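You operate a simulated robot arm through the tools that you are given. There is no shell and no other tool. Be economical: measure what you need, move in short steps, check, and stop when the job is done.

You are at the controls of a simulated two-armed robot. One attempt, no reset.

TASK
Refill the bottle that matches the tap jerrycan and cap it.
Fine: the jerrycan on the blue workbench; the dish soap bottle with the same scent; up to its FULL line; lay the cap in the grey tray meanwhile; it goes back where it stood. Set down upright: what you pick out.

The check looks at the end state, three seconds after you hand in, the way a careful person would. Anything else that was tipped, shoved, dropped, spilled or broken makes it a failure. A push-on lid holds only when it is set on centred and level and pressed home; a screw cap is set on level and turned clockwise until tight.

THE ROBOT
Two 6-joint arms with two-finger parallel grippers on one trunk, on a base that drives. Base frame: it is fixed to the floor where the robot stands at the start and does not move with it; the origin is under the middle of the robot, x ahead of it, y to its left, z up; the surface under the hand at the start is at about z = 0.8. Readings come in m, degrees, newtons and seconds.
The left shoulder is at the start at [0.06, 0.187, 1.172], the right one opposite. With the tool pointing down near the work surface each hand reaches from about 0.1 to 0.6 m from the robot's upright axis, wherever it stands, measured 20 degrees to its own side. Places, roughly: tap [0.2, -0.4, 1]. Payload 1.57 kg a hand.
The TCP of each hand is the grasp point between the finger pads, 0.03 m short of the fingertips. In the tool frame z runs along the fingers and y along their closing line. Largest opening 0.11 m; finger width 0.024, thickness 0.012; the body of the gripper, 0.048 by 0.112 m, starts 0.078 m behind the TCP.
Orientation is told as [roll, pitch, yaw] about the base's x, y, z axes, in that order, counted from this pose: with the fingers straight down and closing along the base's y, the tool's x points along the base's -x, its y along +y and its z along -z.

THE INTERFACE
- The arms move only by the tool arm_command. It takes "left_targets", "right_targets" or both (then of equal length, played together; a hand with none holds still); each is a list of rows, each an object of numbers (a shift or turn left out is 0, a gripper value left out holds the last): "x", "y", "z": the shift along the tool's x, y, z in units of 30 mm (1.0 is 30 mm); "wx", "wy", "wz": the turn, a rotation vector about the tool's x, y, z in units of 5 degrees (1.0 is 5 degrees). In form: [{"x": .., "y": .., "z": .., "wx": .., "wy": .., "wz": ..}, ...]. A call has 1 to 12 rows; each row shifts and turns the commanded pose from where the row before left it, along the tool's axes as they then stand. "left_jaw" and "right_jaw" are, for a hand that has rows, the gripper command, from -1 (shut) to 1 (fully open), values between in proportion, set as the call begins (left out, the last holds). A call with a number of a shift or a turn outside -1 to 1 is refused whole. Rows are played at 5 a second. More than 0.05 m and 8.6 degrees between two rows, or a gripper value outside its range, and nothing of the call is played. A pose out of reach is approached as far as the arm can. The call stops where the force on the tool passes 40 N (or 10 N more than at its start, if that is more) or the arm is blocked; 0.2 s more then pass. Each finger travels about 0.153 m/s and halts on what it meets, pressing with about 26 N; the grip force reading is that of the motor and also rises with nothing between the fingers. The clock runs only during rows and for 0.2 s after the last one: add rows that do not move to give the fingers time. It gives the time, the measured TCP pose, the force on the tool (base axes), the opening and the grip force at its end, in the units of the frame above (readings bear some noise), with the torque about the TCP (base axes, N m) and any sound that the robot's microphone picked up.
- Cameras (640 x 400 px; columns grow to the right, rows downward): "scene" is now at [0.0087, 0.009, 1.7044]; the picture's right is [0.14, -0.99, 0.00], its down [-0.84, -0.12, -0.53] and it looks along [0.52, 0.08, -0.85] (base axes); focal length 256 px, centre (320, 200). "left" rides on the left gripper at [0.07, -0.016, -0.141] in its tool frame; the picture's right is [0.23, 0.97, 0.00], its down [-0.86, 0.20, -0.48] and it looks along [-0.47, 0.11, 0.88] (tool axes); focal length 222 px, centre (320, 200). "right" rides on the right gripper at [0.07, 0.016, -0.141] in its tool frame; the picture's right is [-0.23, 0.97, 0.00], its down [-0.86, -0.20, -0.48] and it looks along [-0.47, -0.11, 0.88] (tool axes); focal length 222 px, centre (320, 200). There is no depth. A picture from a camera that has moved, and an enlarged one, comes with that camera's place and axes in the base frame and with its lens.
- camera(camera): a new picture of that camera. No time passes.
- raise_lower(by): slides the trunk up (or, below 0, down) by that many m; the arms and the scene camera ride with it, the base frame stays. It gives what a move gives, with no picture.
- base_move(legs): drives the robot by 1 to 6 legs, each [ahead, left, turn to the left] in m, m and degrees, along the robot's own axes; the way and the turn of a leg run together, so that a leg with both is an arc; at most 1.5 m and 180 degrees a leg. The arms and the cameras ride along, it lands a little off, and it stops where it bumps. It gives what a move gives.
- turn_head(pan, tilt): turns the head with the scene camera to pan (to the left, within 86 degrees either way) and tilt (down, from -29 to 69), counted from straight ahead of the robot. It gives what a move gives.
- zoom(camera, box): a new picture of the part [left, top, right, bottom] of that camera's present view, enlarged. No time passes.
- sign_off(): hands the job in; it is judged then, once.

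Go step by step. Nothing tells you exact positions but the pictures and the camera data: compare them with the known pose of the tool, close in by small moves and look again before you grip or let go. The budget is 120 turns and 92 pictures, counting those below and the enlarged ones. Unless the task says otherwise, let go and move clear before handing in, and close with one line.

The tools are called after "Call:" as name(argument=value, ...) on one line, values as JSON. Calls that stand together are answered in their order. arm_command: Moves the arms, as the interface text tells. Its arguments: {"type":"object","properties":{"left_targets":{"type":"array","items":{"type":"object","properties":{"x":{"type":"number"},"y":{"type":"number"},"z":{"type":"number"},"wx":{"type":"number"},"wy":{"type":"number"},"wz":{"type":"number"}}}},"left_jaw":{"type":"number"},"right_targets":{"type":"array","items":{"type":"object","properties":{"x":{"type":"number"},"y":{"type":"number"},"z":{"type":"number"},"wx":{"type":"number"},"wy":{"type":"number"},"wz":{"type":"number"}}}},"right_jaw":{"type":"number"}},"required":[]} The other tools are called the same way: raise_lower (by) slides the trunk up or down; base_move (legs) drives the base; turn_head (pan, tilt) turns the head that bears the scene camera; camera (camera) takes a picture; zoom (camera, box) takes an enlarged picture of a part of a camera's view; sign_off () hands the job in.

At the start:

```text
time_s: 0.0
left_tcp_pos: [0.3968, 0.3881, 1.2391]
left_tool_rot: [0.1, 0.0, 0.0]
left_contact_force: [-0.1, 0.9, 0.8]
left_wrist_torque: [0.0, -0.01, 0.02]
left_grip_width: 0.1101
left_grip_force: 0.1
right_tcp_pos: [0.4054, -0.0251, 1.2544]
right_tool_rot: [0.0, 0.0, 0.0]
right_contact_force: [0.4, -0.8, -0.3]
right_wrist_torque: [0.01, 0.0, 0.02]
right_grip_width: 0.1101
right_grip_force: 0.0
trunk travel left (down, up): [-0.8, 0.19]
robot x, y, heading: [0.0005, 0.0006, -0.3]
head pan, tilt: [8.2, 58.0]
```

scene: 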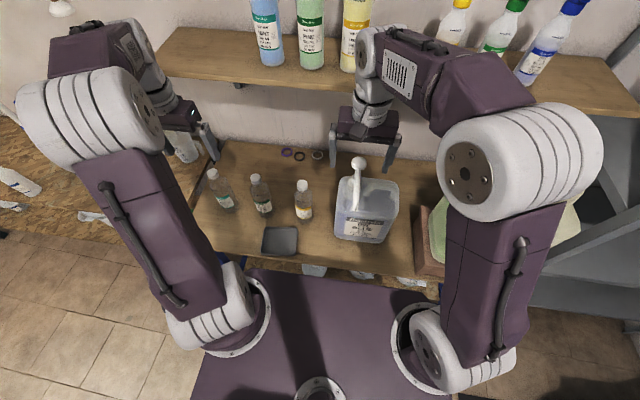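
right: 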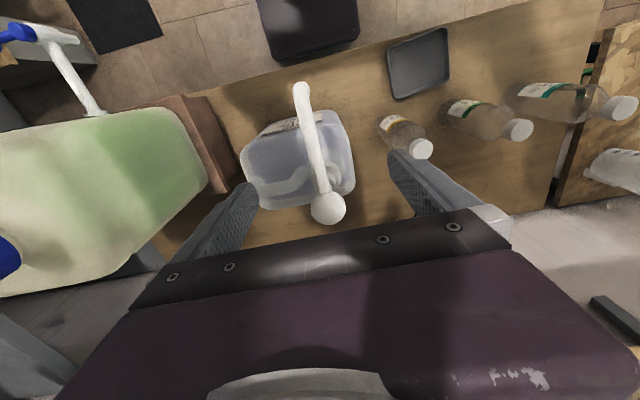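
left: 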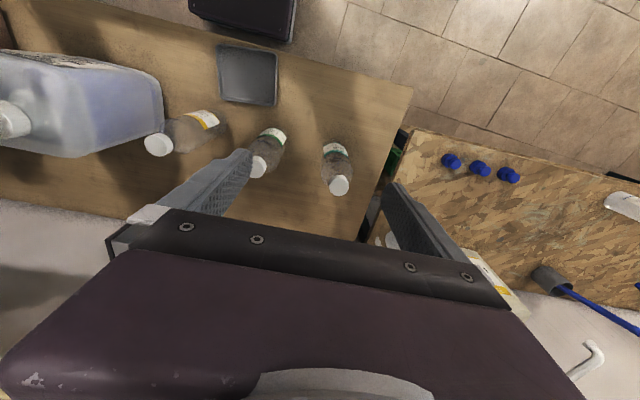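

I see a wooden bench ahead with three small bottles, a tray and a pump jerrycan, and a second green jerrycan to the right. I'll look right and zoom in on the labels.

Call:
turn_head(pan=-60, tilt=50)

Call:
zoom(camera="left", box=[120, 40, 400, 215])

Call:
camera(camera="scene")

```text
time_s: 1.4
left_tcp_pos: [0.3962, 0.3869, 1.2379]
left_tool_rot: [0.0, -0.1, 0.0]
left_contact_force: [-0.1, 0.5, -0.5]
left_wrist_torque: [-0.01, 0.01, 0.02]
left_grip_width: 0.1102
left_grip_force: 0.0
right_tcp_pos: [0.4057, -0.0261, 1.2541]
right_tool_rot: [0.0, -0.1, 0.0]
right_contact_force: [-0.4, -1.1, 0.3]
right_wrist_torque: [-0.03, -0.02, -0.04]
right_grip_width: 0.11
right_grip_force: 0.1
trunk travel left (down, up): [-0.8, 0.19]
robot x, y, heading: [-0.0008, 0.0002, -0.0]
head pan, tilt: [-60.0, 50.0]
```

```text
2.29 times, centred on (260, 128) of left
camera zoom: at [0.3268, 0.3716, 1.3803], right [-0.23, 0.97, 0.0], down [0.86, 0.2, 0.48], along [0.47, 0.11, -0.88], focal length 508 px, centre (457, 366)
```

zoom: 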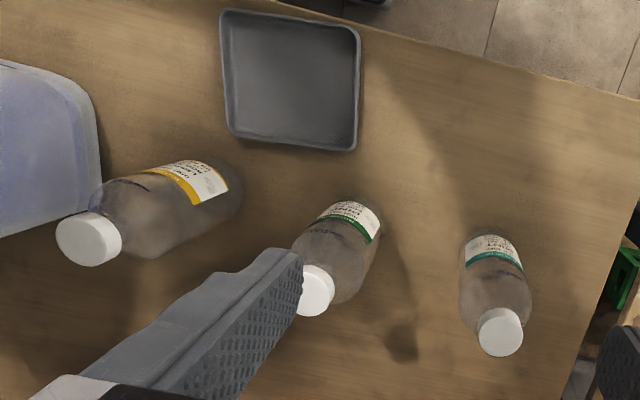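

```text
87 pictures are left
camera scene: at [-0.0209, -0.0673, 1.7147], right [-0.87, -0.5, 0.0], down [-0.38, 0.66, -0.64], along [0.32, -0.56, -0.77], focal length 256 px, centre (320, 200)
```

scene: 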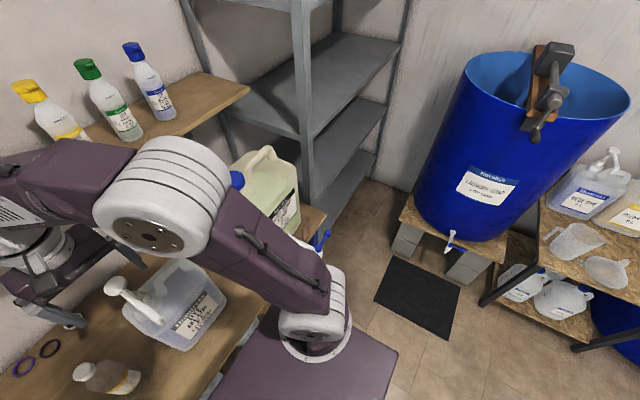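

The green can carries a tap. I'll read labels.

Call:
zoom(camera="scene", box=[210, 130, 350, 265])

Call:
zoom(camera="left", box=[225, 110, 365, 200])

Call:
zoom(camera="scene", box=[60, 240, 250, 400])

```text
2.96 times, centred on (280, 198) of scene
camera zoom: at [-0.0209, -0.0673, 1.7147], right [-0.87, -0.5, 0.0], down [-0.38, 0.66, -0.64], along [0.32, -0.56, -0.77], focal length 759 px, centre (438, 207)
```

zoom: 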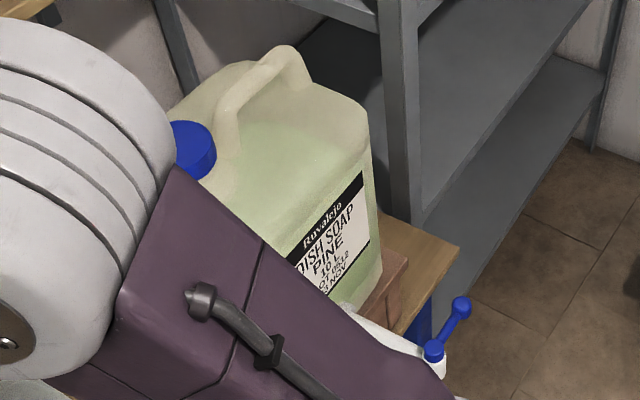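

```text
4.44 times, centred on (295, 155) of left
camera zoom: at [0.3268, 0.3716, 1.3803], right [-0.23, 0.97, 0.0], down [0.86, 0.2, 0.48], along [0.47, 0.11, -0.88], focal length 987 px, centre (431, 400)
```

zoom: 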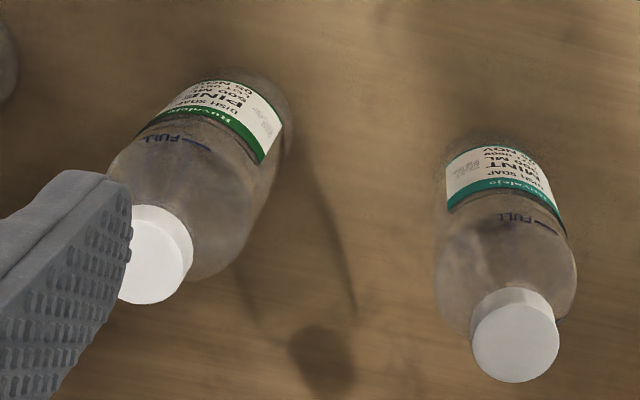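

```text
2.50 times, centred on (155, 320) of scene
camera zoom: at [-0.0209, -0.0673, 1.7147], right [-0.87, -0.5, 0.0], down [-0.38, 0.66, -0.64], along [0.32, -0.56, -0.77], focal length 641 px, centre (732, -100)
```

zoom: 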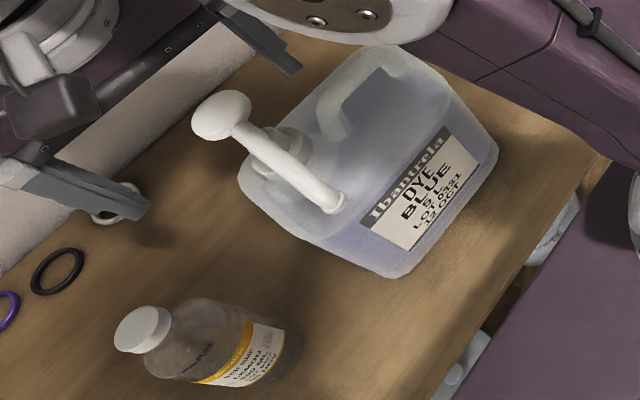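

The tap can is Dish Soap PINE, which matches the middle bottle (dark green label). I'll look closer at the tap and its surroundings.

Call:
zoom(camera="right", box=[0, 0, 240, 150])

Call:
turn_head(pan=-86, tilt=55)

Call:
camera(camera="scene")

Call:
turn_head(pan=70, tilt=50)

Call:
camera(camera="scene")

```text
2.67 times, centred on (120, 75) of right
camera zoom: at [0.3348, -0.0082, 1.3963], right [0.23, 0.97, 0.0], down [0.86, -0.2, 0.48], along [0.47, -0.11, -0.88], focal length 592 px, centre (853, 533)
```

zoom: 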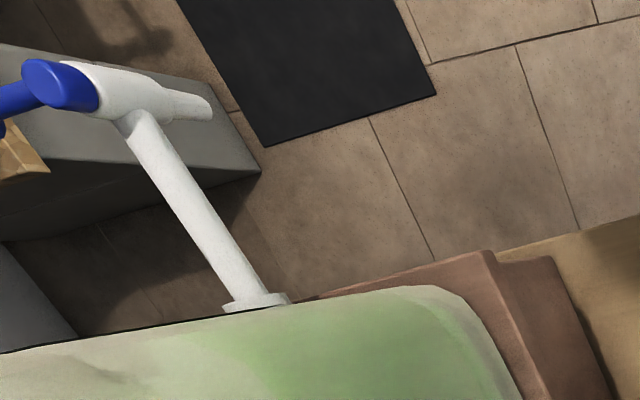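

```text
time_s: 2.3
left_tcp_pos: [0.3977, 0.3869, 1.2373]
left_tool_rot: [0.0, -0.1, 0.1]
left_contact_force: [-0.3, 0.4, 0.0]
left_wrist_torque: [-0.02, 0.02, 0.01]
left_grip_width: 0.11
left_grip_force: 0.1
right_tcp_pos: [0.4055, -0.0257, 1.2547]
right_tool_rot: [0.0, 0.0, -0.1]
right_contact_force: [-0.5, 0.1, 0.1]
right_wrist_torque: [-0.01, -0.01, 0.01]
right_grip_width: 0.1098
right_grip_force: 0.2
trunk travel left (down, up): [-0.8, 0.19]
robot x, y, heading: [0.0011, 0.0025, -0.3]
head pan, tilt: [-85.9, 55.0]
```

```text
82 pictures are left
camera scene: at [-0.0543, -0.0726, 1.7082], right [-1.0, -0.07, 0.0], down [-0.06, 0.82, -0.57], along [0.04, -0.57, -0.82], focal length 256 px, centre (320, 200)
```

scene: 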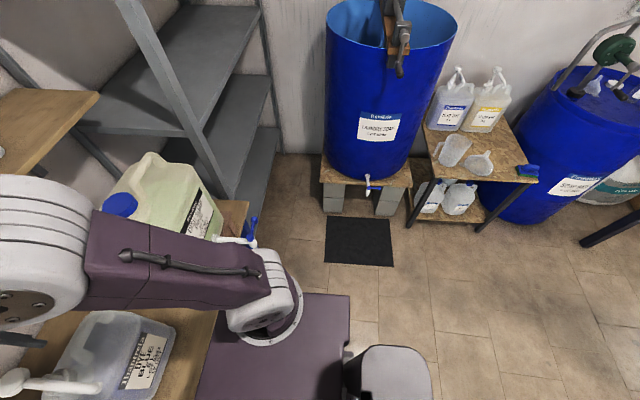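

```text
time_s: 4.7
left_tcp_pos: [0.3964, 0.388, 1.2388]
left_tool_rot: [0.0, 0.0, 0.0]
left_contact_force: [0.5, 0.1, -0.5]
left_wrist_torque: [0.01, 0.03, 0.0]
left_grip_width: 0.11
left_grip_force: 0.0
right_tcp_pos: [0.4051, -0.0254, 1.2544]
right_tool_rot: [0.0, -0.1, -0.1]
right_contact_force: [-0.3, -0.2, -1.8]
right_wrist_torque: [0.01, -0.04, -0.01]
right_grip_width: 0.11
right_grip_force: 0.1
trunk travel left (down, up): [-0.8, 0.19]
robot x, y, heading: [-0.0005, 0.0016, -0.0]
head pan, tilt: [70.0, 50.0]
```

```text
81 pictures are left
camera scene: at [-0.0331, 0.0716, 1.7147], right [0.94, -0.34, 0.0], down [-0.26, -0.72, -0.64], along [0.22, 0.6, -0.77], focal length 256 px, centre (320, 200)
```

scene: 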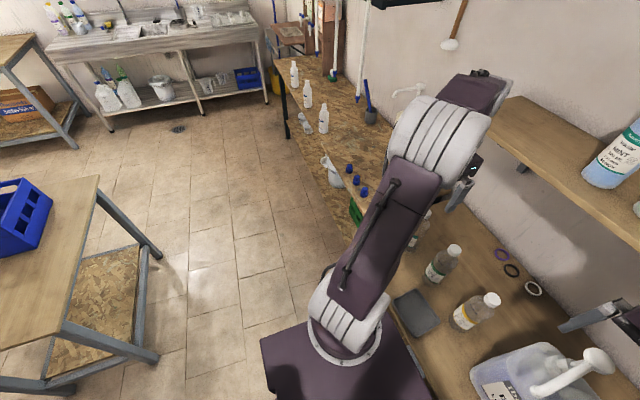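

Bench ahead has a blue frame; the pine bottle stands at about [0.48, 0.30], the tap at about [0.18, -0.4] with its spout tip near z 0.93, overhanging the bench edge. I'll slide the robot to the left so the bottle is centred between the arms, then look.

Call:
arm_command(left_targets=[{"y": -1}, {"y": -1}, {"y": -1}, {"y": -1}])

Call:
base_move(legs=[[0, 0.25, 0]])

Call:
turn_head(pan=0, tilt=58)

Call:
camera(camera="scene")

Call:
camera(camera="right")

Call:
camera(camera="left")

```text
time_s: 5.7
left_tcp_pos: [0.3959, 0.2649, 1.2399]
left_tool_rot: [0.1, 0.0, 0.0]
left_contact_force: [0.6, -1.0, 0.3]
left_wrist_torque: [0.02, 0.01, -0.03]
left_grip_width: 0.1099
left_grip_force: 0.1
right_tcp_pos: [0.4043, -0.0262, 1.2541]
right_tool_rot: [0.1, 0.1, -0.1]
right_contact_force: [-0.1, -0.8, -0.4]
right_wrist_torque: [0.03, -0.03, 0.0]
right_grip_width: 0.1102
right_grip_force: 0.1
trunk travel left (down, up): [-0.8, 0.19]
robot x, y, heading: [0.0006, -0.0016, -0.0]
head pan, tilt: [70.0, 50.0]
```

```text
time_s: 7.5
left_tcp_pos: [0.3975, 0.5175, 1.2391]
left_tool_rot: [0.1, 0.1, 0.0]
left_contact_force: [-0.5, 0.5, 0.4]
left_wrist_torque: [0.03, -0.01, -0.01]
left_grip_width: 0.1103
left_grip_force: 0.0
right_tcp_pos: [0.4042, 0.2261, 1.2535]
right_tool_rot: [0.1, 0.0, 0.0]
right_contact_force: [-0.1, -0.3, 0.0]
right_wrist_torque: [0.03, 0.01, 0.0]
right_grip_width: 0.1098
right_grip_force: 0.1
trunk travel left (down, up): [-0.8, 0.19]
robot x, y, heading: [-0.0032, 0.253, -0.2]
head pan, tilt: [70.0, 50.0]
```

```text
time_s: 8.9
left_tcp_pos: [0.3961, 0.5193, 1.239]
left_tool_rot: [0.0, 0.0, 0.0]
left_contact_force: [-0.9, -0.5, 0.0]
left_wrist_torque: [0.02, 0.02, 0.01]
left_grip_width: 0.11
left_grip_force: 0.1
right_tcp_pos: [0.4055, 0.2287, 1.2533]
right_tool_rot: [0.0, 0.1, 0.0]
right_contact_force: [0.3, -0.4, -0.2]
right_wrist_torque: [0.01, -0.03, 0.02]
right_grip_width: 0.1101
right_grip_force: 0.1
trunk travel left (down, up): [-0.8, 0.19]
robot x, y, heading: [-0.006, 0.2527, 0.2]
head pan, tilt: [0.0, 58.0]
```

```text
80 pictures are left
camera scene: at [0.0093, 0.2531, 1.7045], right [0.0, -1.0, 0.0], down [-0.85, 0.0, -0.53], along [0.53, 0.0, -0.85], focal length 256 px, centre (320, 200)
```

scene: 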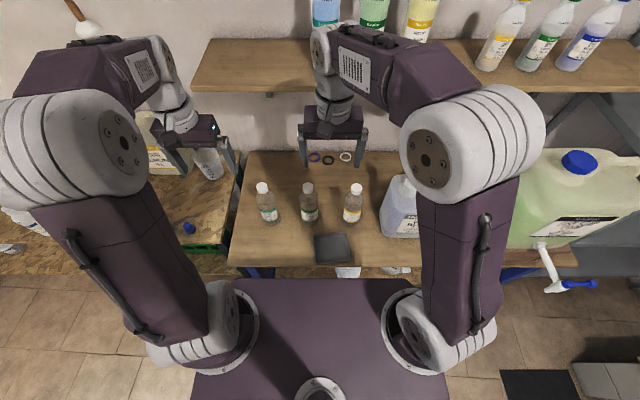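

```text
79 pictures are left
camera right: at [0.3347, 0.2454, 1.3963], right [0.23, 0.97, 0.0], down [0.86, -0.2, 0.48], along [0.47, -0.11, -0.88], focal length 222 px, centre (320, 200)
```

right: 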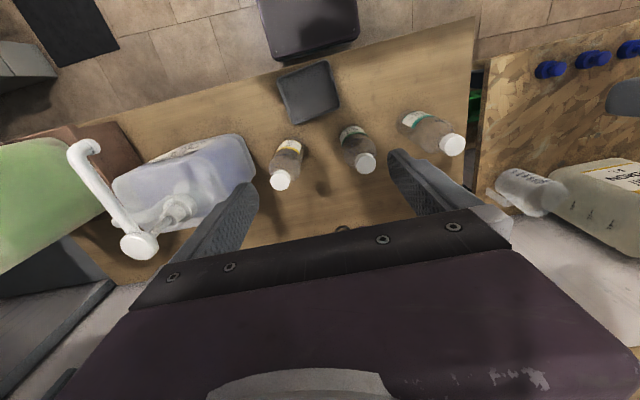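

```text
78 pictures are left
camera left: at [0.3272, 0.5046, 1.3806], right [-0.23, 0.97, 0.0], down [0.86, 0.2, 0.48], along [0.47, 0.11, -0.88], focal length 222 px, centre (320, 200)
```

left: 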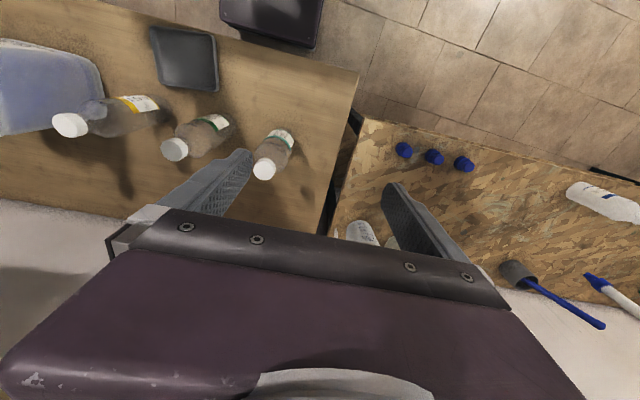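

Pine bottle: cap top about [0.479, 0.292, 1.026], base z ≈ 0.81; tray around [0.36, 0.21]. I'll have the right hand hold the body from the robot's side with its camera on top, so I first turn the right hand half round about its axis.

Call:
arm_command(right_targets=[{"wz": 1}, {"wz": 1}, {"wz": 1}, {"wz": 1}, {"wz": 1}, {"wz": 1}, {"wz": 1}, {"wz": 1}, {"wz": 1}, {"wz": 1}, {"wz": 1}, {"wz": 1}])

Call:
arm_command(right_targets=[{"wz": 1}, {"wz": 1}, {"wz": 1}, {"wz": 1}, {"wz": 1}, {"wz": 1}, {"wz": 1}, {"wz": 1}, {"wz": 1}, {"wz": 1}, {"wz": 1}, {"wz": 1}])

Call:
arm_command(right_targets=[{"wz": 1}, {"wz": 1}, {"wz": 1}, {"wz": 1}, {"wz": 1}, {"wz": 1}, {"wz": 1}, {"wz": 1}, {"wz": 1}, {"wz": 1}, {"wz": 1}, {"wz": 1}])

Call:
camera(camera="scene")

```text
time_s: 11.6
left_tcp_pos: [0.3966, 0.5194, 1.239]
left_tool_rot: [-0.1, 0.0, 0.0]
left_contact_force: [0.7, -0.3, 0.9]
left_wrist_torque: [-0.02, 0.0, 0.03]
left_grip_width: 0.11
left_grip_force: 0.0
right_tcp_pos: [0.4056, 0.227, 1.2528]
right_tool_rot: [-0.1, -0.1, -60.0]
right_contact_force: [0.5, 0.3, -0.1]
right_wrist_torque: [0.01, 0.0, 0.0]
right_grip_width: 0.1101
right_grip_force: 0.1
trunk travel left (down, up): [-0.8, 0.19]
robot x, y, heading: [-0.0001, 0.2539, -0.2]
head pan, tilt: [0.0, 58.0]
```

```text
time_s: 14.2
left_tcp_pos: [0.3962, 0.5195, 1.2383]
left_tool_rot: [0.0, 0.0, -0.1]
left_contact_force: [-0.3, 0.0, -0.3]
left_wrist_torque: [0.01, 0.0, 0.02]
left_grip_width: 0.11
left_grip_force: 0.1
right_tcp_pos: [0.4052, 0.2277, 1.2545]
right_tool_rot: [-0.1, 0.0, -120.1]
right_contact_force: [-0.6, 0.2, -0.4]
right_wrist_torque: [0.0, -0.01, 0.01]
right_grip_width: 0.1101
right_grip_force: 0.0
trunk travel left (down, up): [-0.8, 0.19]
robot x, y, heading: [0.0025, 0.2545, 0.0]
head pan, tilt: [0.0, 58.0]
```

```text
time_s: 16.8
left_tcp_pos: [0.3971, 0.5173, 1.2394]
left_tool_rot: [0.2, 0.0, 0.0]
left_contact_force: [0.1, -0.9, -0.3]
left_wrist_torque: [0.02, 0.01, 0.0]
left_grip_width: 0.1101
left_grip_force: 0.0
right_tcp_pos: [0.4283, 0.0255, 1.2445]
right_tool_rot: [-0.8, 0.2, -179.3]
right_contact_force: [-0.1, 0.1, -0.3]
right_wrist_torque: [0.02, -0.03, 0.0]
right_grip_width: 0.1099
right_grip_force: 0.0
right hand out of reach, approached as far as the arm can: row 6, 7, 8, 9, 10, 11, 12
trunk travel left (down, up): [-0.8, 0.19]
robot x, y, heading: [-0.0032, 0.2536, 0.1]
head pan, tilt: [0.0, 58.0]
```

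```text
77 pictures are left
camera scene: at [0.009, 0.2511, 1.7045], right [0.0, -1.0, 0.0], down [-0.85, 0.0, -0.53], along [0.53, 0.0, -0.85], focal length 256 px, centre (320, 200)
```

scene: 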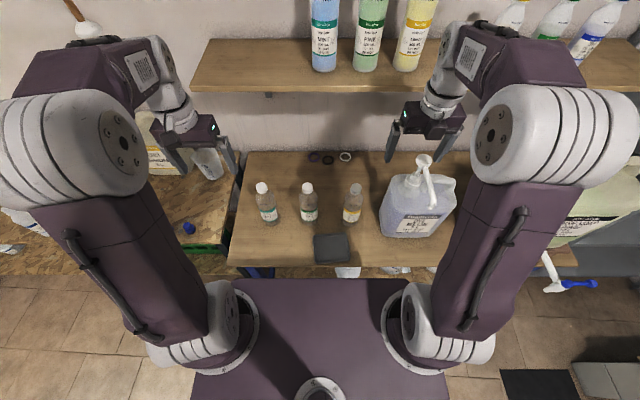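

The half-turn runs into a limit, and an un-flipped hand tilted about 60° gives a good view anyway. I'll turn back, back the base off slightly, then tilt.

Call:
arm_command(right_targets=[{"wz": -1}, {"wz": -1}, {"wz": -1}, {"wz": -1}, {"wz": -1}, {"wz": -1}, {"wz": -1}, {"wz": -1}, {"wz": -1}, {"wz": -1}, {"wz": -1}, {"wz": -1}])

Call:
arm_command(right_targets=[{"wz": -1}, {"wz": -1}, {"wz": -1}, {"wz": -1}, {"wz": -1}, {"wz": -1}, {"wz": -1}, {"wz": -1}, {"wz": -1}, {"wz": -1}, {"wz": -1}, {"wz": -1}])

Call:
arm_command(right_targets=[{"wz": -1}, {"wz": -1}, {"wz": -1}, {"wz": -1}, {"wz": -1}, {"wz": -1}, {"wz": -1}, {"wz": -1}, {"wz": -1}, {"wz": -1}, {"wz": -1}, {"wz": -1}])

Call:
base_move(legs=[[-0.08, 0, 0]])

Call:
arm_command(right_targets=[{"wy": -1}, {"wy": -1}, {"wy": -1}, {"wy": -1}, {"wy": -1}, {"wy": -1}, {"wy": -1}, {"wy": -1}, {"wy": -1}, {"wy": -1}, {"wy": -1}, {"wy": -1}])

```text
time_s: 19.4
left_tcp_pos: [0.397, 0.5212, 1.2382]
left_tool_rot: [-0.1, 0.0, 0.0]
left_contact_force: [0.6, -0.2, -0.1]
left_wrist_torque: [0.01, 0.0, 0.0]
left_grip_width: 0.11
left_grip_force: 0.1
right_tcp_pos: [0.4293, 0.0252, 1.2449]
right_tool_rot: [0.0, 0.0, -120.0]
right_contact_force: [0.6, -0.7, -0.3]
right_wrist_torque: [0.01, 0.04, -0.02]
right_grip_width: 0.1103
right_grip_force: 0.1
trunk travel left (down, up): [-0.8, 0.19]
robot x, y, heading: [0.0009, 0.2572, -0.2]
head pan, tilt: [0.0, 58.0]
```

```text
time_s: 21.9
left_tcp_pos: [0.3974, 0.52, 1.2388]
left_tool_rot: [0.1, 0.0, 0.0]
left_contact_force: [0.4, 1.3, 0.5]
left_wrist_torque: [-0.03, -0.05, 0.0]
left_grip_width: 0.1102
left_grip_force: 0.0
right_tcp_pos: [0.4299, 0.027, 1.2444]
right_tool_rot: [0.1, 0.0, -59.9]
right_contact_force: [0.2, -0.8, -0.3]
right_wrist_torque: [-0.02, 0.0, 0.02]
right_grip_width: 0.1101
right_grip_force: 0.0
trunk travel left (down, up): [-0.8, 0.19]
robot x, y, heading: [-0.001, 0.2554, 0.0]
head pan, tilt: [0.0, 58.0]
```

```text
time_s: 24.6
left_tcp_pos: [0.3977, 0.5198, 1.2384]
left_tool_rot: [0.0, 0.0, 0.0]
left_contact_force: [-0.3, 0.6, -0.8]
left_wrist_torque: [-0.01, -0.03, 0.0]
left_grip_width: 0.11
left_grip_force: 0.0
right_tcp_pos: [0.4288, 0.0271, 1.2445]
right_tool_rot: [-0.1, -0.1, 0.2]
right_contact_force: [-0.2, 0.9, 0.0]
right_wrist_torque: [0.0, -0.01, 0.01]
right_grip_width: 0.1099
right_grip_force: 0.2
trunk travel left (down, up): [-0.8, 0.19]
robot x, y, heading: [-0.0002, 0.2528, 0.2]
head pan, tilt: [0.0, 58.0]
```

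```text
time_s: 25.6
left_tcp_pos: [0.3226, 0.5193, 1.2373]
left_tool_rot: [0.0, 0.3, 0.1]
left_contact_force: [0.4, 0.4, 0.4]
left_wrist_torque: [0.0, 0.04, 0.02]
left_grip_width: 0.1101
left_grip_force: 0.0
right_tcp_pos: [0.3538, 0.0274, 1.244]
right_tool_rot: [0.0, 0.4, 0.0]
right_contact_force: [1.4, 0.7, 0.2]
right_wrist_torque: [0.01, 0.04, 0.01]
right_grip_width: 0.11
right_grip_force: 0.1
trunk travel left (down, up): [-0.8, 0.19]
robot x, y, heading: [-0.0815, 0.2519, 0.0]
head pan, tilt: [0.0, 58.0]
```

```text
time_s: 28.2
left_tcp_pos: [0.3185, 0.5211, 1.2397]
left_tool_rot: [0.0, 0.0, 0.0]
left_contact_force: [-0.4, 0.6, -1.0]
left_wrist_torque: [0.0, -0.01, 0.0]
left_grip_width: 0.1097
left_grip_force: 0.0
right_tcp_pos: [0.3647, 0.0343, 1.2523]
right_tool_rot: [2.1, -55.7, -0.5]
right_contact_force: [-1.1, 0.1, 0.0]
right_wrist_torque: [0.03, -0.02, 0.01]
right_grip_width: 0.1101
right_grip_force: 0.0
right hand out of reach, approached as far as the arm can: row 10, 11, 12
trunk travel left (down, up): [-0.8, 0.19]
robot x, y, heading: [-0.077, 0.2561, -0.1]
head pan, tilt: [0.0, 58.0]
```

Tilt works (−56°). Now carry the right hand over to the bottle's y and down in front of it.

Call:
arm_command(right_targets=[{"y": 1}, {"y": 1}, {"y": 1}, {"y": 1}, {"y": 1}, {"y": 1}, {"y": 1}, {"y": 1}, {"y": 0.6}])

Call:
arm_command(right_targets=[{"x": 0.84, "z": 0.48}, {"x": 0.84, "z": 0.48}, {"x": 0.84, "z": 0.48}, {"x": 0.84, "z": 0.48}, {"x": 0.84, "z": 0.48}, {"x": 0.84, "z": 0.48}])

Call:
camera(camera="right")

Call:
camera(camera="scene")

```text
time_s: 30.2
left_tcp_pos: [0.3179, 0.5182, 1.2404]
left_tool_rot: [0.0, 0.0, 0.0]
left_contact_force: [0.6, -0.5, 0.5]
left_wrist_torque: [0.0, -0.02, 0.01]
left_grip_width: 0.1101
left_grip_force: 0.1
right_tcp_pos: [0.3669, 0.0601, 1.2566]
right_tool_rot: [1.8, -56.5, -0.4]
right_contact_force: [1.4, 0.1, 0.1]
right_wrist_torque: [0.01, 0.01, 0.04]
right_grip_width: 0.1099
right_grip_force: 0.1
right hand out of reach, approached as far as the arm can: row 1, 2, 3, 4, 5, 6, 7, 8, 9
trunk travel left (down, up): [-0.8, 0.19]
robot x, y, heading: [-0.0779, 0.2487, 0.2]
head pan, tilt: [0.0, 58.0]
```

```text
time_s: 31.6
left_tcp_pos: [0.3165, 0.5219, 1.2395]
left_tool_rot: [-0.1, -0.1, 0.1]
left_contact_force: [0.3, -0.3, -0.1]
left_wrist_torque: [0.01, -0.02, 0.02]
left_grip_width: 0.11
left_grip_force: 0.1
right_tcp_pos: [0.3972, 0.0371, 1.1552]
right_tool_rot: [4.8, -56.2, -3.0]
right_contact_force: [-0.2, 2.3, 13.4]
right_wrist_torque: [-0.82, -0.22, 0.02]
right_grip_width: 0.1072
right_grip_force: 0.2
right hand out of reach, approached as far as the arm can: row 1, 2, 3, 4, 5, 6
trunk travel left (down, up): [-0.8, 0.19]
robot x, y, heading: [-0.079, 0.2555, -0.1]
head pan, tilt: [0.0, 58.0]
```

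```text
76 pictures are left
camera right: at [0.2398, 0.0503, 1.177], right [0.11, 0.97, 0.23], down [0.08, -0.24, 0.97], along [0.99, -0.09, -0.1], focal length 222 px, centre (320, 200)
```

right: 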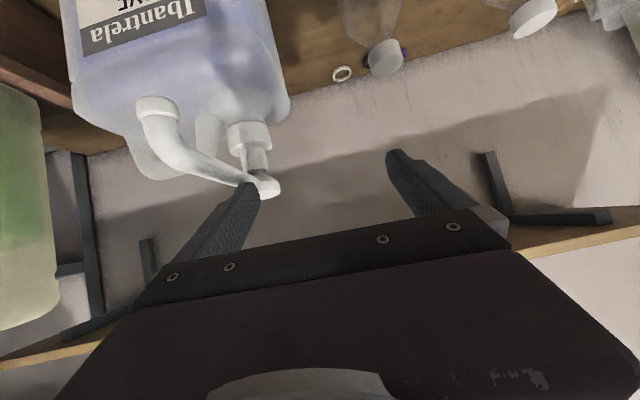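

```text
75 pictures are left
camera scene: at [-0.0729, 0.2547, 1.7046], right [0.0, -1.0, 0.0], down [-0.85, 0.0, -0.53], along [0.53, 0.0, -0.85], focal length 256 px, centre (320, 200)
```

scene: 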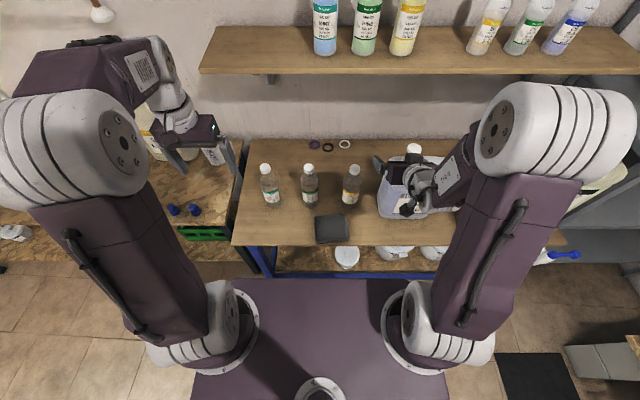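

The hand failed to move over and came down on the dye pump. Lifting straight back up now.

Call:
arm_command(right_targets=[{"x": -0.84, "z": -0.48}, {"x": -0.84, "z": -0.48}, {"x": -0.84, "z": -0.48}, {"x": -0.84, "z": -0.48}])

Call:
camera(camera="scene")

```text
time_s: 32.6
left_tcp_pos: [0.3163, 0.5193, 1.2398]
left_tool_rot: [-0.1, 0.1, 0.0]
left_contact_force: [-0.3, 0.5, 0.8]
left_wrist_torque: [0.02, -0.02, -0.01]
left_grip_width: 0.1099
left_grip_force: 0.0
right_tcp_pos: [0.4039, 0.0347, 1.2682]
right_tool_rot: [1.5, -56.5, -0.2]
right_contact_force: [0.4, 0.8, -0.3]
right_wrist_torque: [-0.01, 0.0, 0.06]
right_grip_width: 0.1099
right_grip_force: 0.0
trunk travel left (down, up): [-0.8, 0.19]
robot x, y, heading: [-0.078, 0.2561, 0.0]
head pan, tilt: [0.0, 58.0]
```

```text
74 pictures are left
camera scene: at [-0.0717, 0.2531, 1.7044], right [0.0, -1.0, 0.0], down [-0.85, 0.0, -0.53], along [0.53, 0.0, -0.85], focal length 256 px, centre (320, 200)
```

scene: 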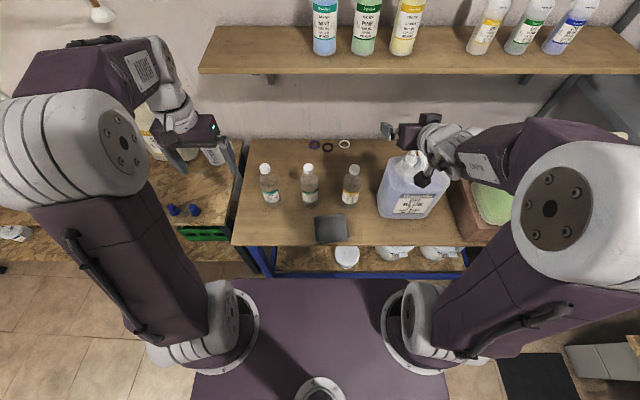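

The arm is awkward there; I'll untilt at height, then move over and descend in front of the bottle before tilting again.

Call:
arm_command(right_targets=[{"wy": 1}, {"wy": 1}, {"wy": 1}, {"wy": 1}, {"wy": 1}, {"wy": 1}, {"wy": 1}, {"wy": 1}, {"wy": 1}, {"wy": 1}, {"wy": 1}, {"wy": 0.3, "wx": 0.3}])

Call:
arm_command(right_targets=[{"y": 1, "x": 0.3}, {"y": 1, "x": 0.3}, {"y": 1, "x": 0.3}, {"y": 1, "x": 0.3}, {"y": 1, "x": 0.3}, {"y": 1, "x": 0.3}, {"y": 1, "x": 0.3}, {"y": 0.8, "x": 0.3}])

Call:
camera(camera="scene")

```text
time_s: 35.2
left_tcp_pos: [0.3165, 0.5198, 1.2379]
left_tool_rot: [0.0, 0.0, 0.0]
left_contact_force: [-0.1, -0.7, -0.1]
left_wrist_torque: [0.01, 0.02, -0.02]
left_grip_width: 0.1098
left_grip_force: 0.0
right_tcp_pos: [0.4049, 0.0431, 1.269]
right_tool_rot: [0.3, -3.4, 1.9]
right_contact_force: [-0.1, -0.6, 0.0]
right_wrist_torque: [0.01, -0.04, 0.0]
right_grip_width: 0.11
right_grip_force: 0.0
right hand out of reach, approached as far as the arm can: row 2, 3
trunk travel left (down, up): [-0.8, 0.19]
robot x, y, heading: [-0.081, 0.252, -0.1]
head pan, tilt: [0.0, 58.0]
```

```text
time_s: 37.0
left_tcp_pos: [0.3182, 0.521, 1.2384]
left_tool_rot: [-0.1, 0.0, 0.1]
left_contact_force: [-0.6, 0.5, 0.2]
left_wrist_torque: [-0.02, -0.01, -0.03]
left_grip_width: 0.11
left_grip_force: 0.1
right_tcp_pos: [0.3254, 0.2771, 1.2653]
right_tool_rot: [0.2, -3.6, 1.8]
right_contact_force: [-0.4, -0.2, 0.0]
right_wrist_torque: [-0.03, 0.03, -0.03]
right_grip_width: 0.1102
right_grip_force: 0.0
trunk travel left (down, up): [-0.8, 0.19]
robot x, y, heading: [-0.0801, 0.2521, 0.2]
head pan, tilt: [0.0, 58.0]
```

```text
73 pictures are left
camera scene: at [-0.0706, 0.2536, 1.7045], right [0.0, -1.0, 0.0], down [-0.85, 0.0, -0.53], along [0.53, 0.0, -0.85], focal length 256 px, centre (320, 200)
```

scene: 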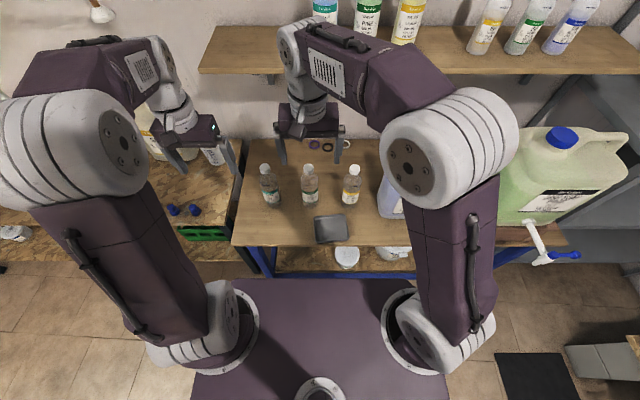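

Right hand is now in front of the bottle, high up. Descend in front of it, then tilt.

Call:
arm_command(right_targets=[{"z": 1}, {"z": 1}, {"z": 1}, {"z": 1}, {"z": 1}, {"z": 1}, {"z": 1}])

Call:
arm_command(right_targets=[{"wy": -1}, {"wy": -1}, {"wy": -1}, {"wy": -1}, {"wy": -1}, {"wy": -1}, {"wy": -1}, {"wy": -1}, {"wy": -1}, {"wy": -1}, {"wy": -1}])

Call:
camera(camera="scene")

Call:
camera(camera="right")

```text
time_s: 38.6
left_tcp_pos: [0.3178, 0.5201, 1.2386]
left_tool_rot: [0.0, 0.1, -0.1]
left_contact_force: [1.2, 0.0, -0.1]
left_wrist_torque: [-0.02, 0.01, 0.02]
left_grip_width: 0.1097
left_grip_force: 0.1
right_tcp_pos: [0.3397, 0.2791, 1.055]
right_tool_rot: [0.3, -3.6, 1.9]
right_contact_force: [0.8, 0.1, -0.5]
right_wrist_torque: [0.0, 0.03, 0.0]
right_grip_width: 0.1102
right_grip_force: 0.1
trunk travel left (down, up): [-0.8, 0.19]
robot x, y, heading: [-0.0807, 0.2519, 0.2]
head pan, tilt: [0.0, 58.0]
```

```text
time_s: 41.0
left_tcp_pos: [0.3173, 0.5217, 1.2393]
left_tool_rot: [-0.1, 0.0, 0.0]
left_contact_force: [-0.5, -0.3, -0.7]
left_wrist_torque: [0.0, 0.03, 0.03]
left_grip_width: 0.1099
left_grip_force: 0.1
right_tcp_pos: [0.3575, 0.3057, 1.0835]
right_tool_rot: [-0.1, -58.5, 1.9]
right_contact_force: [-0.1, -0.2, 0.7]
right_wrist_torque: [0.02, 0.0, 0.03]
right_grip_width: 0.1101
right_grip_force: 0.1
right hand out of reach, approached as far as the arm can: row 9, 10, 11
trunk travel left (down, up): [-0.8, 0.19]
robot x, y, heading: [-0.0797, 0.2536, 0.0]
head pan, tilt: [0.0, 58.0]
```

```text
72 pictures are left
camera scene: at [-0.0704, 0.2532, 1.7045], right [0.0, -1.0, 0.0], down [-0.85, 0.0, -0.53], along [0.53, 0.0, -0.85], focal length 256 px, centre (320, 200)
```

scene: 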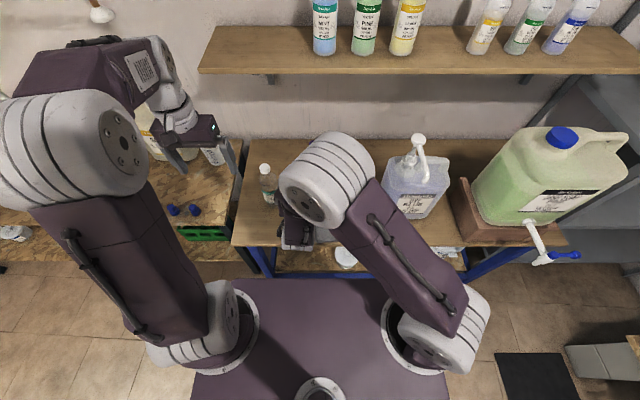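

```text
71 pictures are left
camera right: at [0.1995, 0.3174, 1.099], right [0.09, 0.98, 0.19], down [0.04, -0.2, 0.98], along [0.99, -0.08, -0.06], focal length 222 px, centre (320, 200)
```

right: 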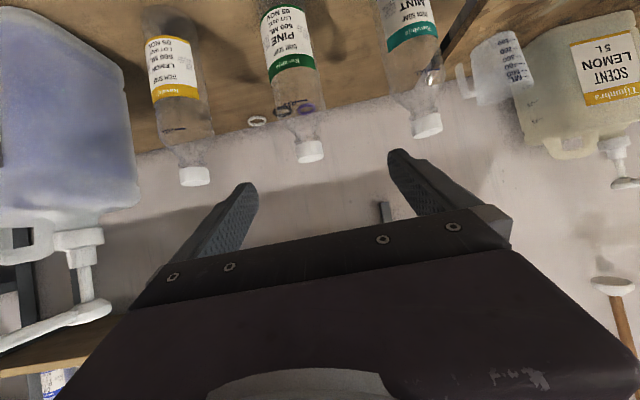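

Hand is tilted and clear; three bottles stand ahead, pine in the middle. Descend to grip height still in front of the bottle.

Call:
arm_command(right_targets=[{"x": 0.78, "z": 0.46, "y": -0.06}, {"x": 0.78, "z": 0.46, "y": -0.06}, {"x": 0.78, "z": 0.46, "y": -0.06}, {"x": 0.78, "z": 0.46, "y": -0.06}, {"x": 0.78, "z": 0.46, "y": -0.06}])

Call:
camera(camera="right")

```text
time_s: 42.2
left_tcp_pos: [0.3173, 0.5209, 1.2384]
left_tool_rot: [0.0, -0.1, 0.0]
left_contact_force: [0.9, 0.3, -0.1]
left_wrist_torque: [0.01, 0.0, 0.04]
left_grip_width: 0.1101
left_grip_force: 0.0
right_tcp_pos: [0.3889, 0.3498, 0.9792]
right_tool_rot: [-0.1, -58.4, 1.8]
right_contact_force: [1.0, 0.3, -0.4]
right_wrist_torque: [0.02, -0.02, 0.02]
right_grip_width: 0.1099
right_grip_force: 0.1
right hand out of reach, approached as far as the arm can: row 1, 2, 3, 4, 5
trunk travel left (down, up): [-0.8, 0.19]
robot x, y, heading: [-0.0773, 0.2545, 0.1]
head pan, tilt: [0.0, 58.0]
```

```text
70 pictures are left
camera right: at [0.2313, 0.3625, 0.9951], right [0.09, 0.98, 0.19], down [0.04, -0.2, 0.98], along [0.99, -0.08, -0.06], focal length 222 px, centre (320, 200)
```

right: 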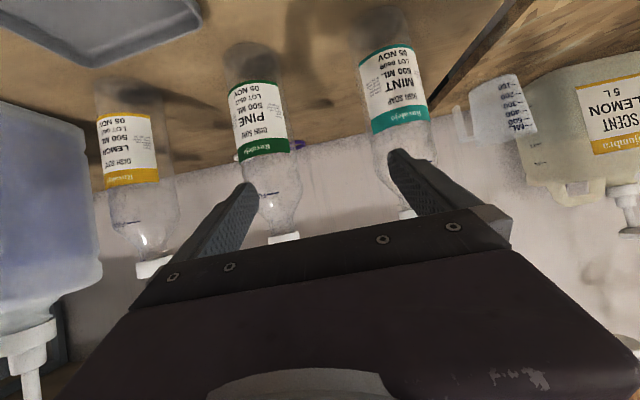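

The arm is at its fold limit here. Lowering the trunk will help the wrist angle, so I raise the hand first, then lower the trunk by 0.2.

Call:
arm_command(right_targets=[{"x": -0.8, "z": -0.48}, {"x": -0.8, "z": -0.48}, {"x": -0.8, "z": -0.48}, {"x": -0.8, "z": -0.48}, {"x": -0.8, "z": -0.48}, {"x": -0.8, "z": -0.48}, {"x": -0.8, "z": -0.48}])

Call:
arm_command(left_targets=[{"z": -1}, {"z": -1}, {"z": -1}])

```text
time_s: 43.8
left_tcp_pos: [0.3162, 0.5186, 1.2392]
left_tool_rot: [0.0, 0.0, 0.0]
left_contact_force: [0.4, 0.3, 0.4]
left_wrist_torque: [0.0, -0.01, 0.0]
left_grip_width: 0.1099
left_grip_force: 0.1
right_tcp_pos: [0.3899, 0.3478, 1.1761]
right_tool_rot: [0.6, -58.6, 1.5]
right_contact_force: [-0.1, 0.1, -0.5]
right_wrist_torque: [0.0, 0.03, 0.0]
right_grip_width: 0.1101
right_grip_force: 0.0
trunk travel left (down, up): [-0.8, 0.19]
robot x, y, heading: [-0.0787, 0.2516, -0.1]
head pan, tilt: [0.0, 58.0]
```

```text
time_s: 44.6
left_tcp_pos: [0.3167, 0.5212, 1.3293]
left_tool_rot: [0.0, 0.2, 0.0]
left_contact_force: [1.0, -0.3, 0.3]
left_wrist_torque: [0.0, -0.01, -0.02]
left_grip_width: 0.1102
left_grip_force: 0.1
right_tcp_pos: [0.3921, 0.3478, 1.1759]
right_tool_rot: [0.5, -58.6, 1.5]
right_contact_force: [-0.2, 0.1, -0.3]
right_wrist_torque: [-0.02, 0.0, -0.01]
right_grip_width: 0.1101
right_grip_force: 0.1
trunk travel left (down, up): [-0.8, 0.19]
robot x, y, heading: [-0.0769, 0.2539, -0.3]
head pan, tilt: [0.0, 58.0]
```

Call:
arm_command(right_targets=[{"y": -0.9}, {"y": -0.95}])

Call:
raise_lower(by=-0.26)

Call:
camera(camera="right")

Call:
camera(camera="scene")

```text
time_s: 45.2
left_tcp_pos: [0.3165, 0.5178, 1.3283]
left_tool_rot: [0.1, 0.0, 0.0]
left_contact_force: [0.0, -0.7, 0.3]
left_wrist_torque: [0.01, 0.01, 0.02]
left_grip_width: 0.1101
left_grip_force: 0.1
right_tcp_pos: [0.3914, 0.2911, 1.1732]
right_tool_rot: [0.5, -58.6, 1.5]
right_contact_force: [-0.3, -0.1, 0.9]
right_wrist_torque: [0.01, 0.02, 0.01]
right_grip_width: 0.11
right_grip_force: 0.2
trunk travel left (down, up): [-0.8, 0.19]
robot x, y, heading: [-0.0766, 0.2538, 0.1]
head pan, tilt: [0.0, 58.0]
```

```text
time_s: 47.9
left_tcp_pos: [0.3168, 0.5196, 1.069]
left_tool_rot: [0.0, 0.1, 0.1]
left_contact_force: [0.0, 1.0, -0.7]
left_wrist_torque: [-0.01, 0.0, -0.02]
left_grip_width: 0.1097
left_grip_force: 0.0
right_tcp_pos: [0.392, 0.2921, 0.9143]
right_tool_rot: [0.5, -58.7, 1.5]
right_contact_force: [0.1, 0.3, 0.6]
right_wrist_torque: [0.0, 0.01, -0.04]
right_grip_width: 0.11
right_grip_force: 0.0
trunk travel left (down, up): [-0.54, 0.45]
robot x, y, heading: [-0.0799, 0.2501, -0.1]
head pan, tilt: [0.0, 58.0]
```

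```text
69 pictures are left
camera right: at [0.234, 0.3051, 0.9297], right [0.09, 0.98, 0.2], down [0.04, -0.2, 0.98], along [1.0, -0.08, -0.06], focal length 222 px, centre (320, 200)
```

right: 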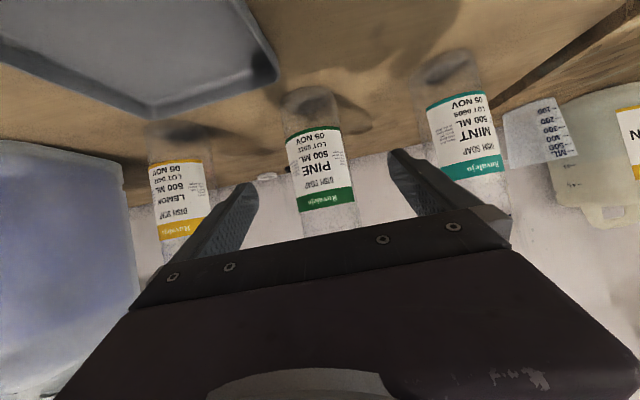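

```text
68 pictures are left
camera scene: at [-0.0704, 0.2525, 1.4445], right [0.0, -1.0, 0.0], down [-0.85, 0.0, -0.53], along [0.53, 0.0, -0.85], focal length 256 px, centre (320, 200)
```

scene: 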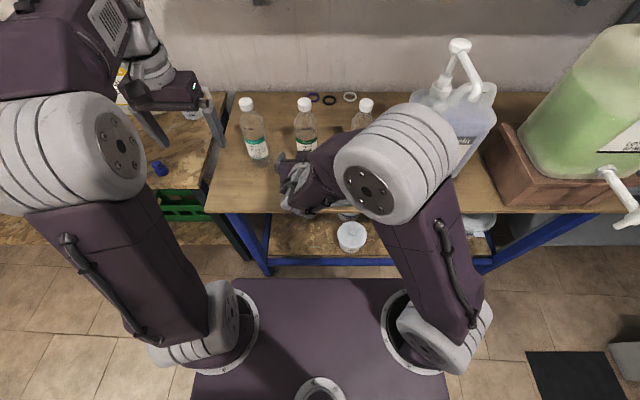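

Bottle axis refined to about [0.479, 0.290]. Slide the open jaws around the body.

Call:
arm_command(right_targets=[{"x": -0.19, "z": 0.7}, {"x": -0.19, "z": 0.7}, {"x": -0.19, "z": 0.7}, {"x": -0.18, "z": 0.65}])

Call:
camera(camera="right")

Call:
camera(camera="scene")

```text
time_s: 48.9
left_tcp_pos: [0.3178, 0.5205, 1.069]
left_tool_rot: [0.1, 0.0, 0.0]
left_contact_force: [0.1, -0.4, -0.1]
left_wrist_torque: [-0.02, 0.0, 0.0]
left_grip_width: 0.1098
left_grip_force: 0.0
right_tcp_pos: [0.4748, 0.2969, 0.8917]
right_tool_rot: [0.4, -58.6, 1.5]
right_contact_force: [0.6, 0.3, 0.5]
right_wrist_torque: [-0.02, 0.01, 0.01]
right_grip_width: 0.1096
right_grip_force: 0.0
trunk travel left (down, up): [-0.54, 0.45]
robot x, y, heading: [-0.0812, 0.2481, -0.3]
head pan, tilt: [0.0, 58.0]
```

```text
67 pictures are left
camera right: at [0.3169, 0.309, 0.9056], right [0.09, 0.98, 0.2], down [0.04, -0.2, 0.98], along [1.0, -0.08, -0.06], focal length 222 px, centre (320, 200)
```

right: 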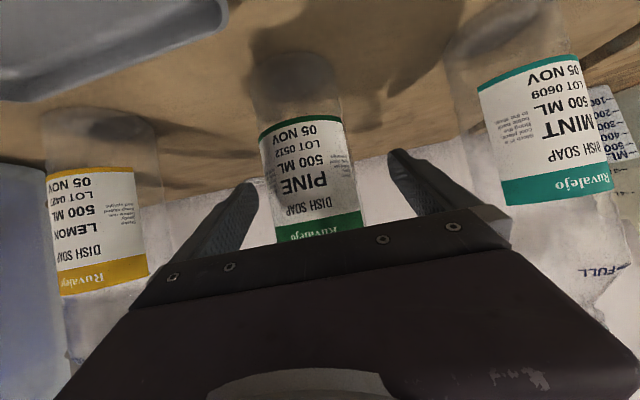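

```text
66 pictures are left
camera scene: at [-0.0696, 0.2525, 1.4445], right [0.0, -1.0, 0.0], down [-0.85, 0.0, -0.53], along [0.53, 0.0, -0.85], focal length 256 px, centre (320, 200)
```

scene: 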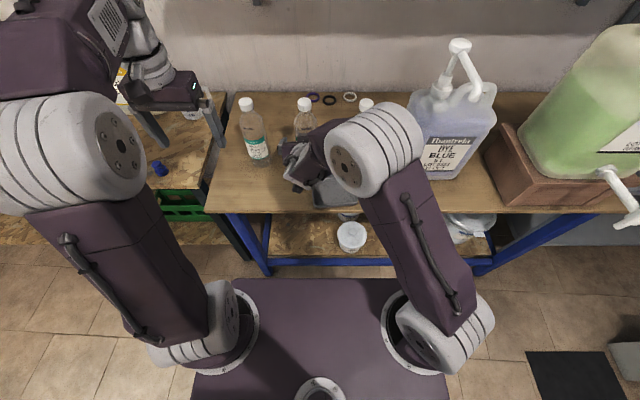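

Call:
arm_command(right_targets=[{"y": -0.2}])

Call:
arm_command(right_targets=[{}, {}, {}, {}], right_jaw=-1)

Call:
camera(camera="right")

```text
time_s: 49.3
left_tcp_pos: [0.3177, 0.5199, 1.0693]
left_tool_rot: [0.0, 0.0, 0.0]
left_contact_force: [0.6, -0.8, -0.4]
left_wrist_torque: [-0.02, 0.02, 0.02]
left_grip_width: 0.1101
left_grip_force: 0.1
right_tcp_pos: [0.4753, 0.2916, 0.891]
right_tool_rot: [0.5, -58.5, 1.5]
right_contact_force: [0.1, 0.0, 0.4]
right_wrist_torque: [-0.02, -0.03, 0.04]
right_grip_width: 0.1102
right_grip_force: 0.1
trunk travel left (down, up): [-0.54, 0.45]
robot x, y, heading: [-0.0784, 0.254, -0.1]
head pan, tilt: [0.0, 58.0]
```

```text
time_s: 50.3
left_tcp_pos: [0.3169, 0.5199, 1.0687]
left_tool_rot: [0.0, 0.0, 0.0]
left_contact_force: [-0.6, -0.5, -0.2]
left_wrist_torque: [0.01, 0.02, -0.02]
left_grip_width: 0.1099
left_grip_force: 0.0
right_tcp_pos: [0.4749, 0.2912, 0.8912]
right_tool_rot: [0.5, -58.6, 1.5]
right_contact_force: [0.5, 0.2, 1.0]
right_wrist_torque: [0.0, -0.02, 0.02]
right_grip_width: 0.064
right_grip_force: 26.3
trunk travel left (down, up): [-0.54, 0.45]
robot x, y, heading: [-0.0797, 0.2498, 0.3]
head pan, tilt: [0.0, 58.0]
```

```text
65 pictures are left
camera right: at [0.3163, 0.3026, 0.9057], right [0.09, 0.98, 0.2], down [0.04, -0.2, 0.98], along [1.0, -0.08, -0.06], focal length 222 px, centre (320, 200)
```

right: 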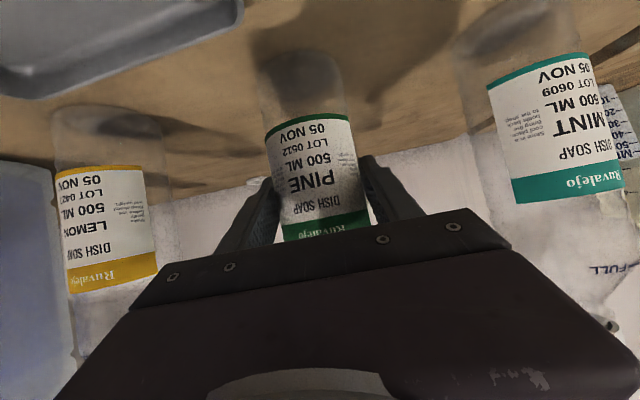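

Gripped (opening 0.064). Now bring the left hand above the cap.

Call:
arm_command(left_targets=[{"z": -1}, {"z": -1}, {"y": -0.7, "x": -0.6}, {"y": -0.95, "x": -0.67}, {"y": -0.95, "x": -0.67}, {"y": -0.95, "x": -0.67}, {"y": -0.95, "x": -0.67}, {"y": -0.95, "x": -0.67}, {"y": -0.95, "x": -0.67}])

Call:
camera(camera="left")

Call:
camera(camera="scene")

```text
time_s: 52.3
left_tcp_pos: [0.4062, 0.3371, 1.0853]
left_tool_rot: [0.0, -0.1, 0.0]
left_contact_force: [-1.2, -0.1, -0.4]
left_wrist_torque: [0.0, 0.01, -0.02]
left_grip_width: 0.1102
left_grip_force: 0.0
left hand out of reach, approached as far as the arm can: row 6, 7, 8, 9
right_tcp_pos: [0.4759, 0.2893, 0.8916]
right_tool_rot: [0.6, -58.6, 1.4]
right_contact_force: [0.1, 0.0, 0.2]
right_wrist_torque: [-0.05, 0.01, 0.02]
right_grip_width: 0.0642
right_grip_force: 25.8
trunk travel left (down, up): [-0.54, 0.45]
robot x, y, heading: [-0.0842, 0.2553, 0.3]
head pan, tilt: [0.0, 58.0]
```

```text
64 pictures are left
camera left: at [0.3358, 0.3204, 1.2279], right [-0.23, 0.97, 0.0], down [0.85, 0.2, 0.48], along [0.47, 0.11, -0.88], focal length 222 px, centre (320, 200)
```

left: 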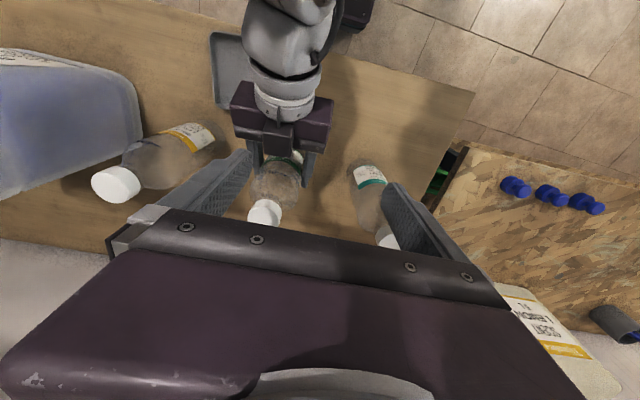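

```text
63 pictures are left
camera scene: at [-0.0701, 0.2518, 1.4445], right [0.0, -1.0, 0.0], down [-0.85, 0.0, -0.53], along [0.53, 0.0, -0.85], focal length 256 px, centre (320, 200)
```

scene: 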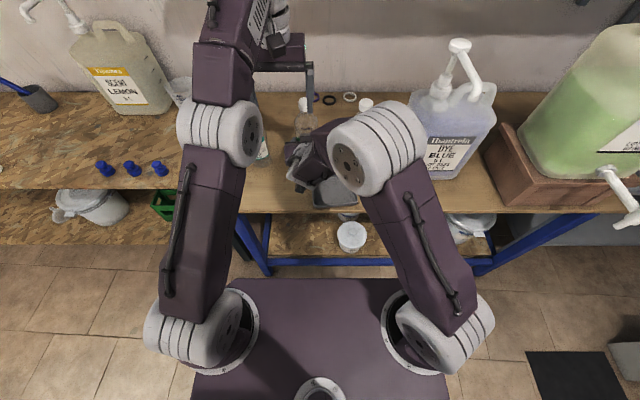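

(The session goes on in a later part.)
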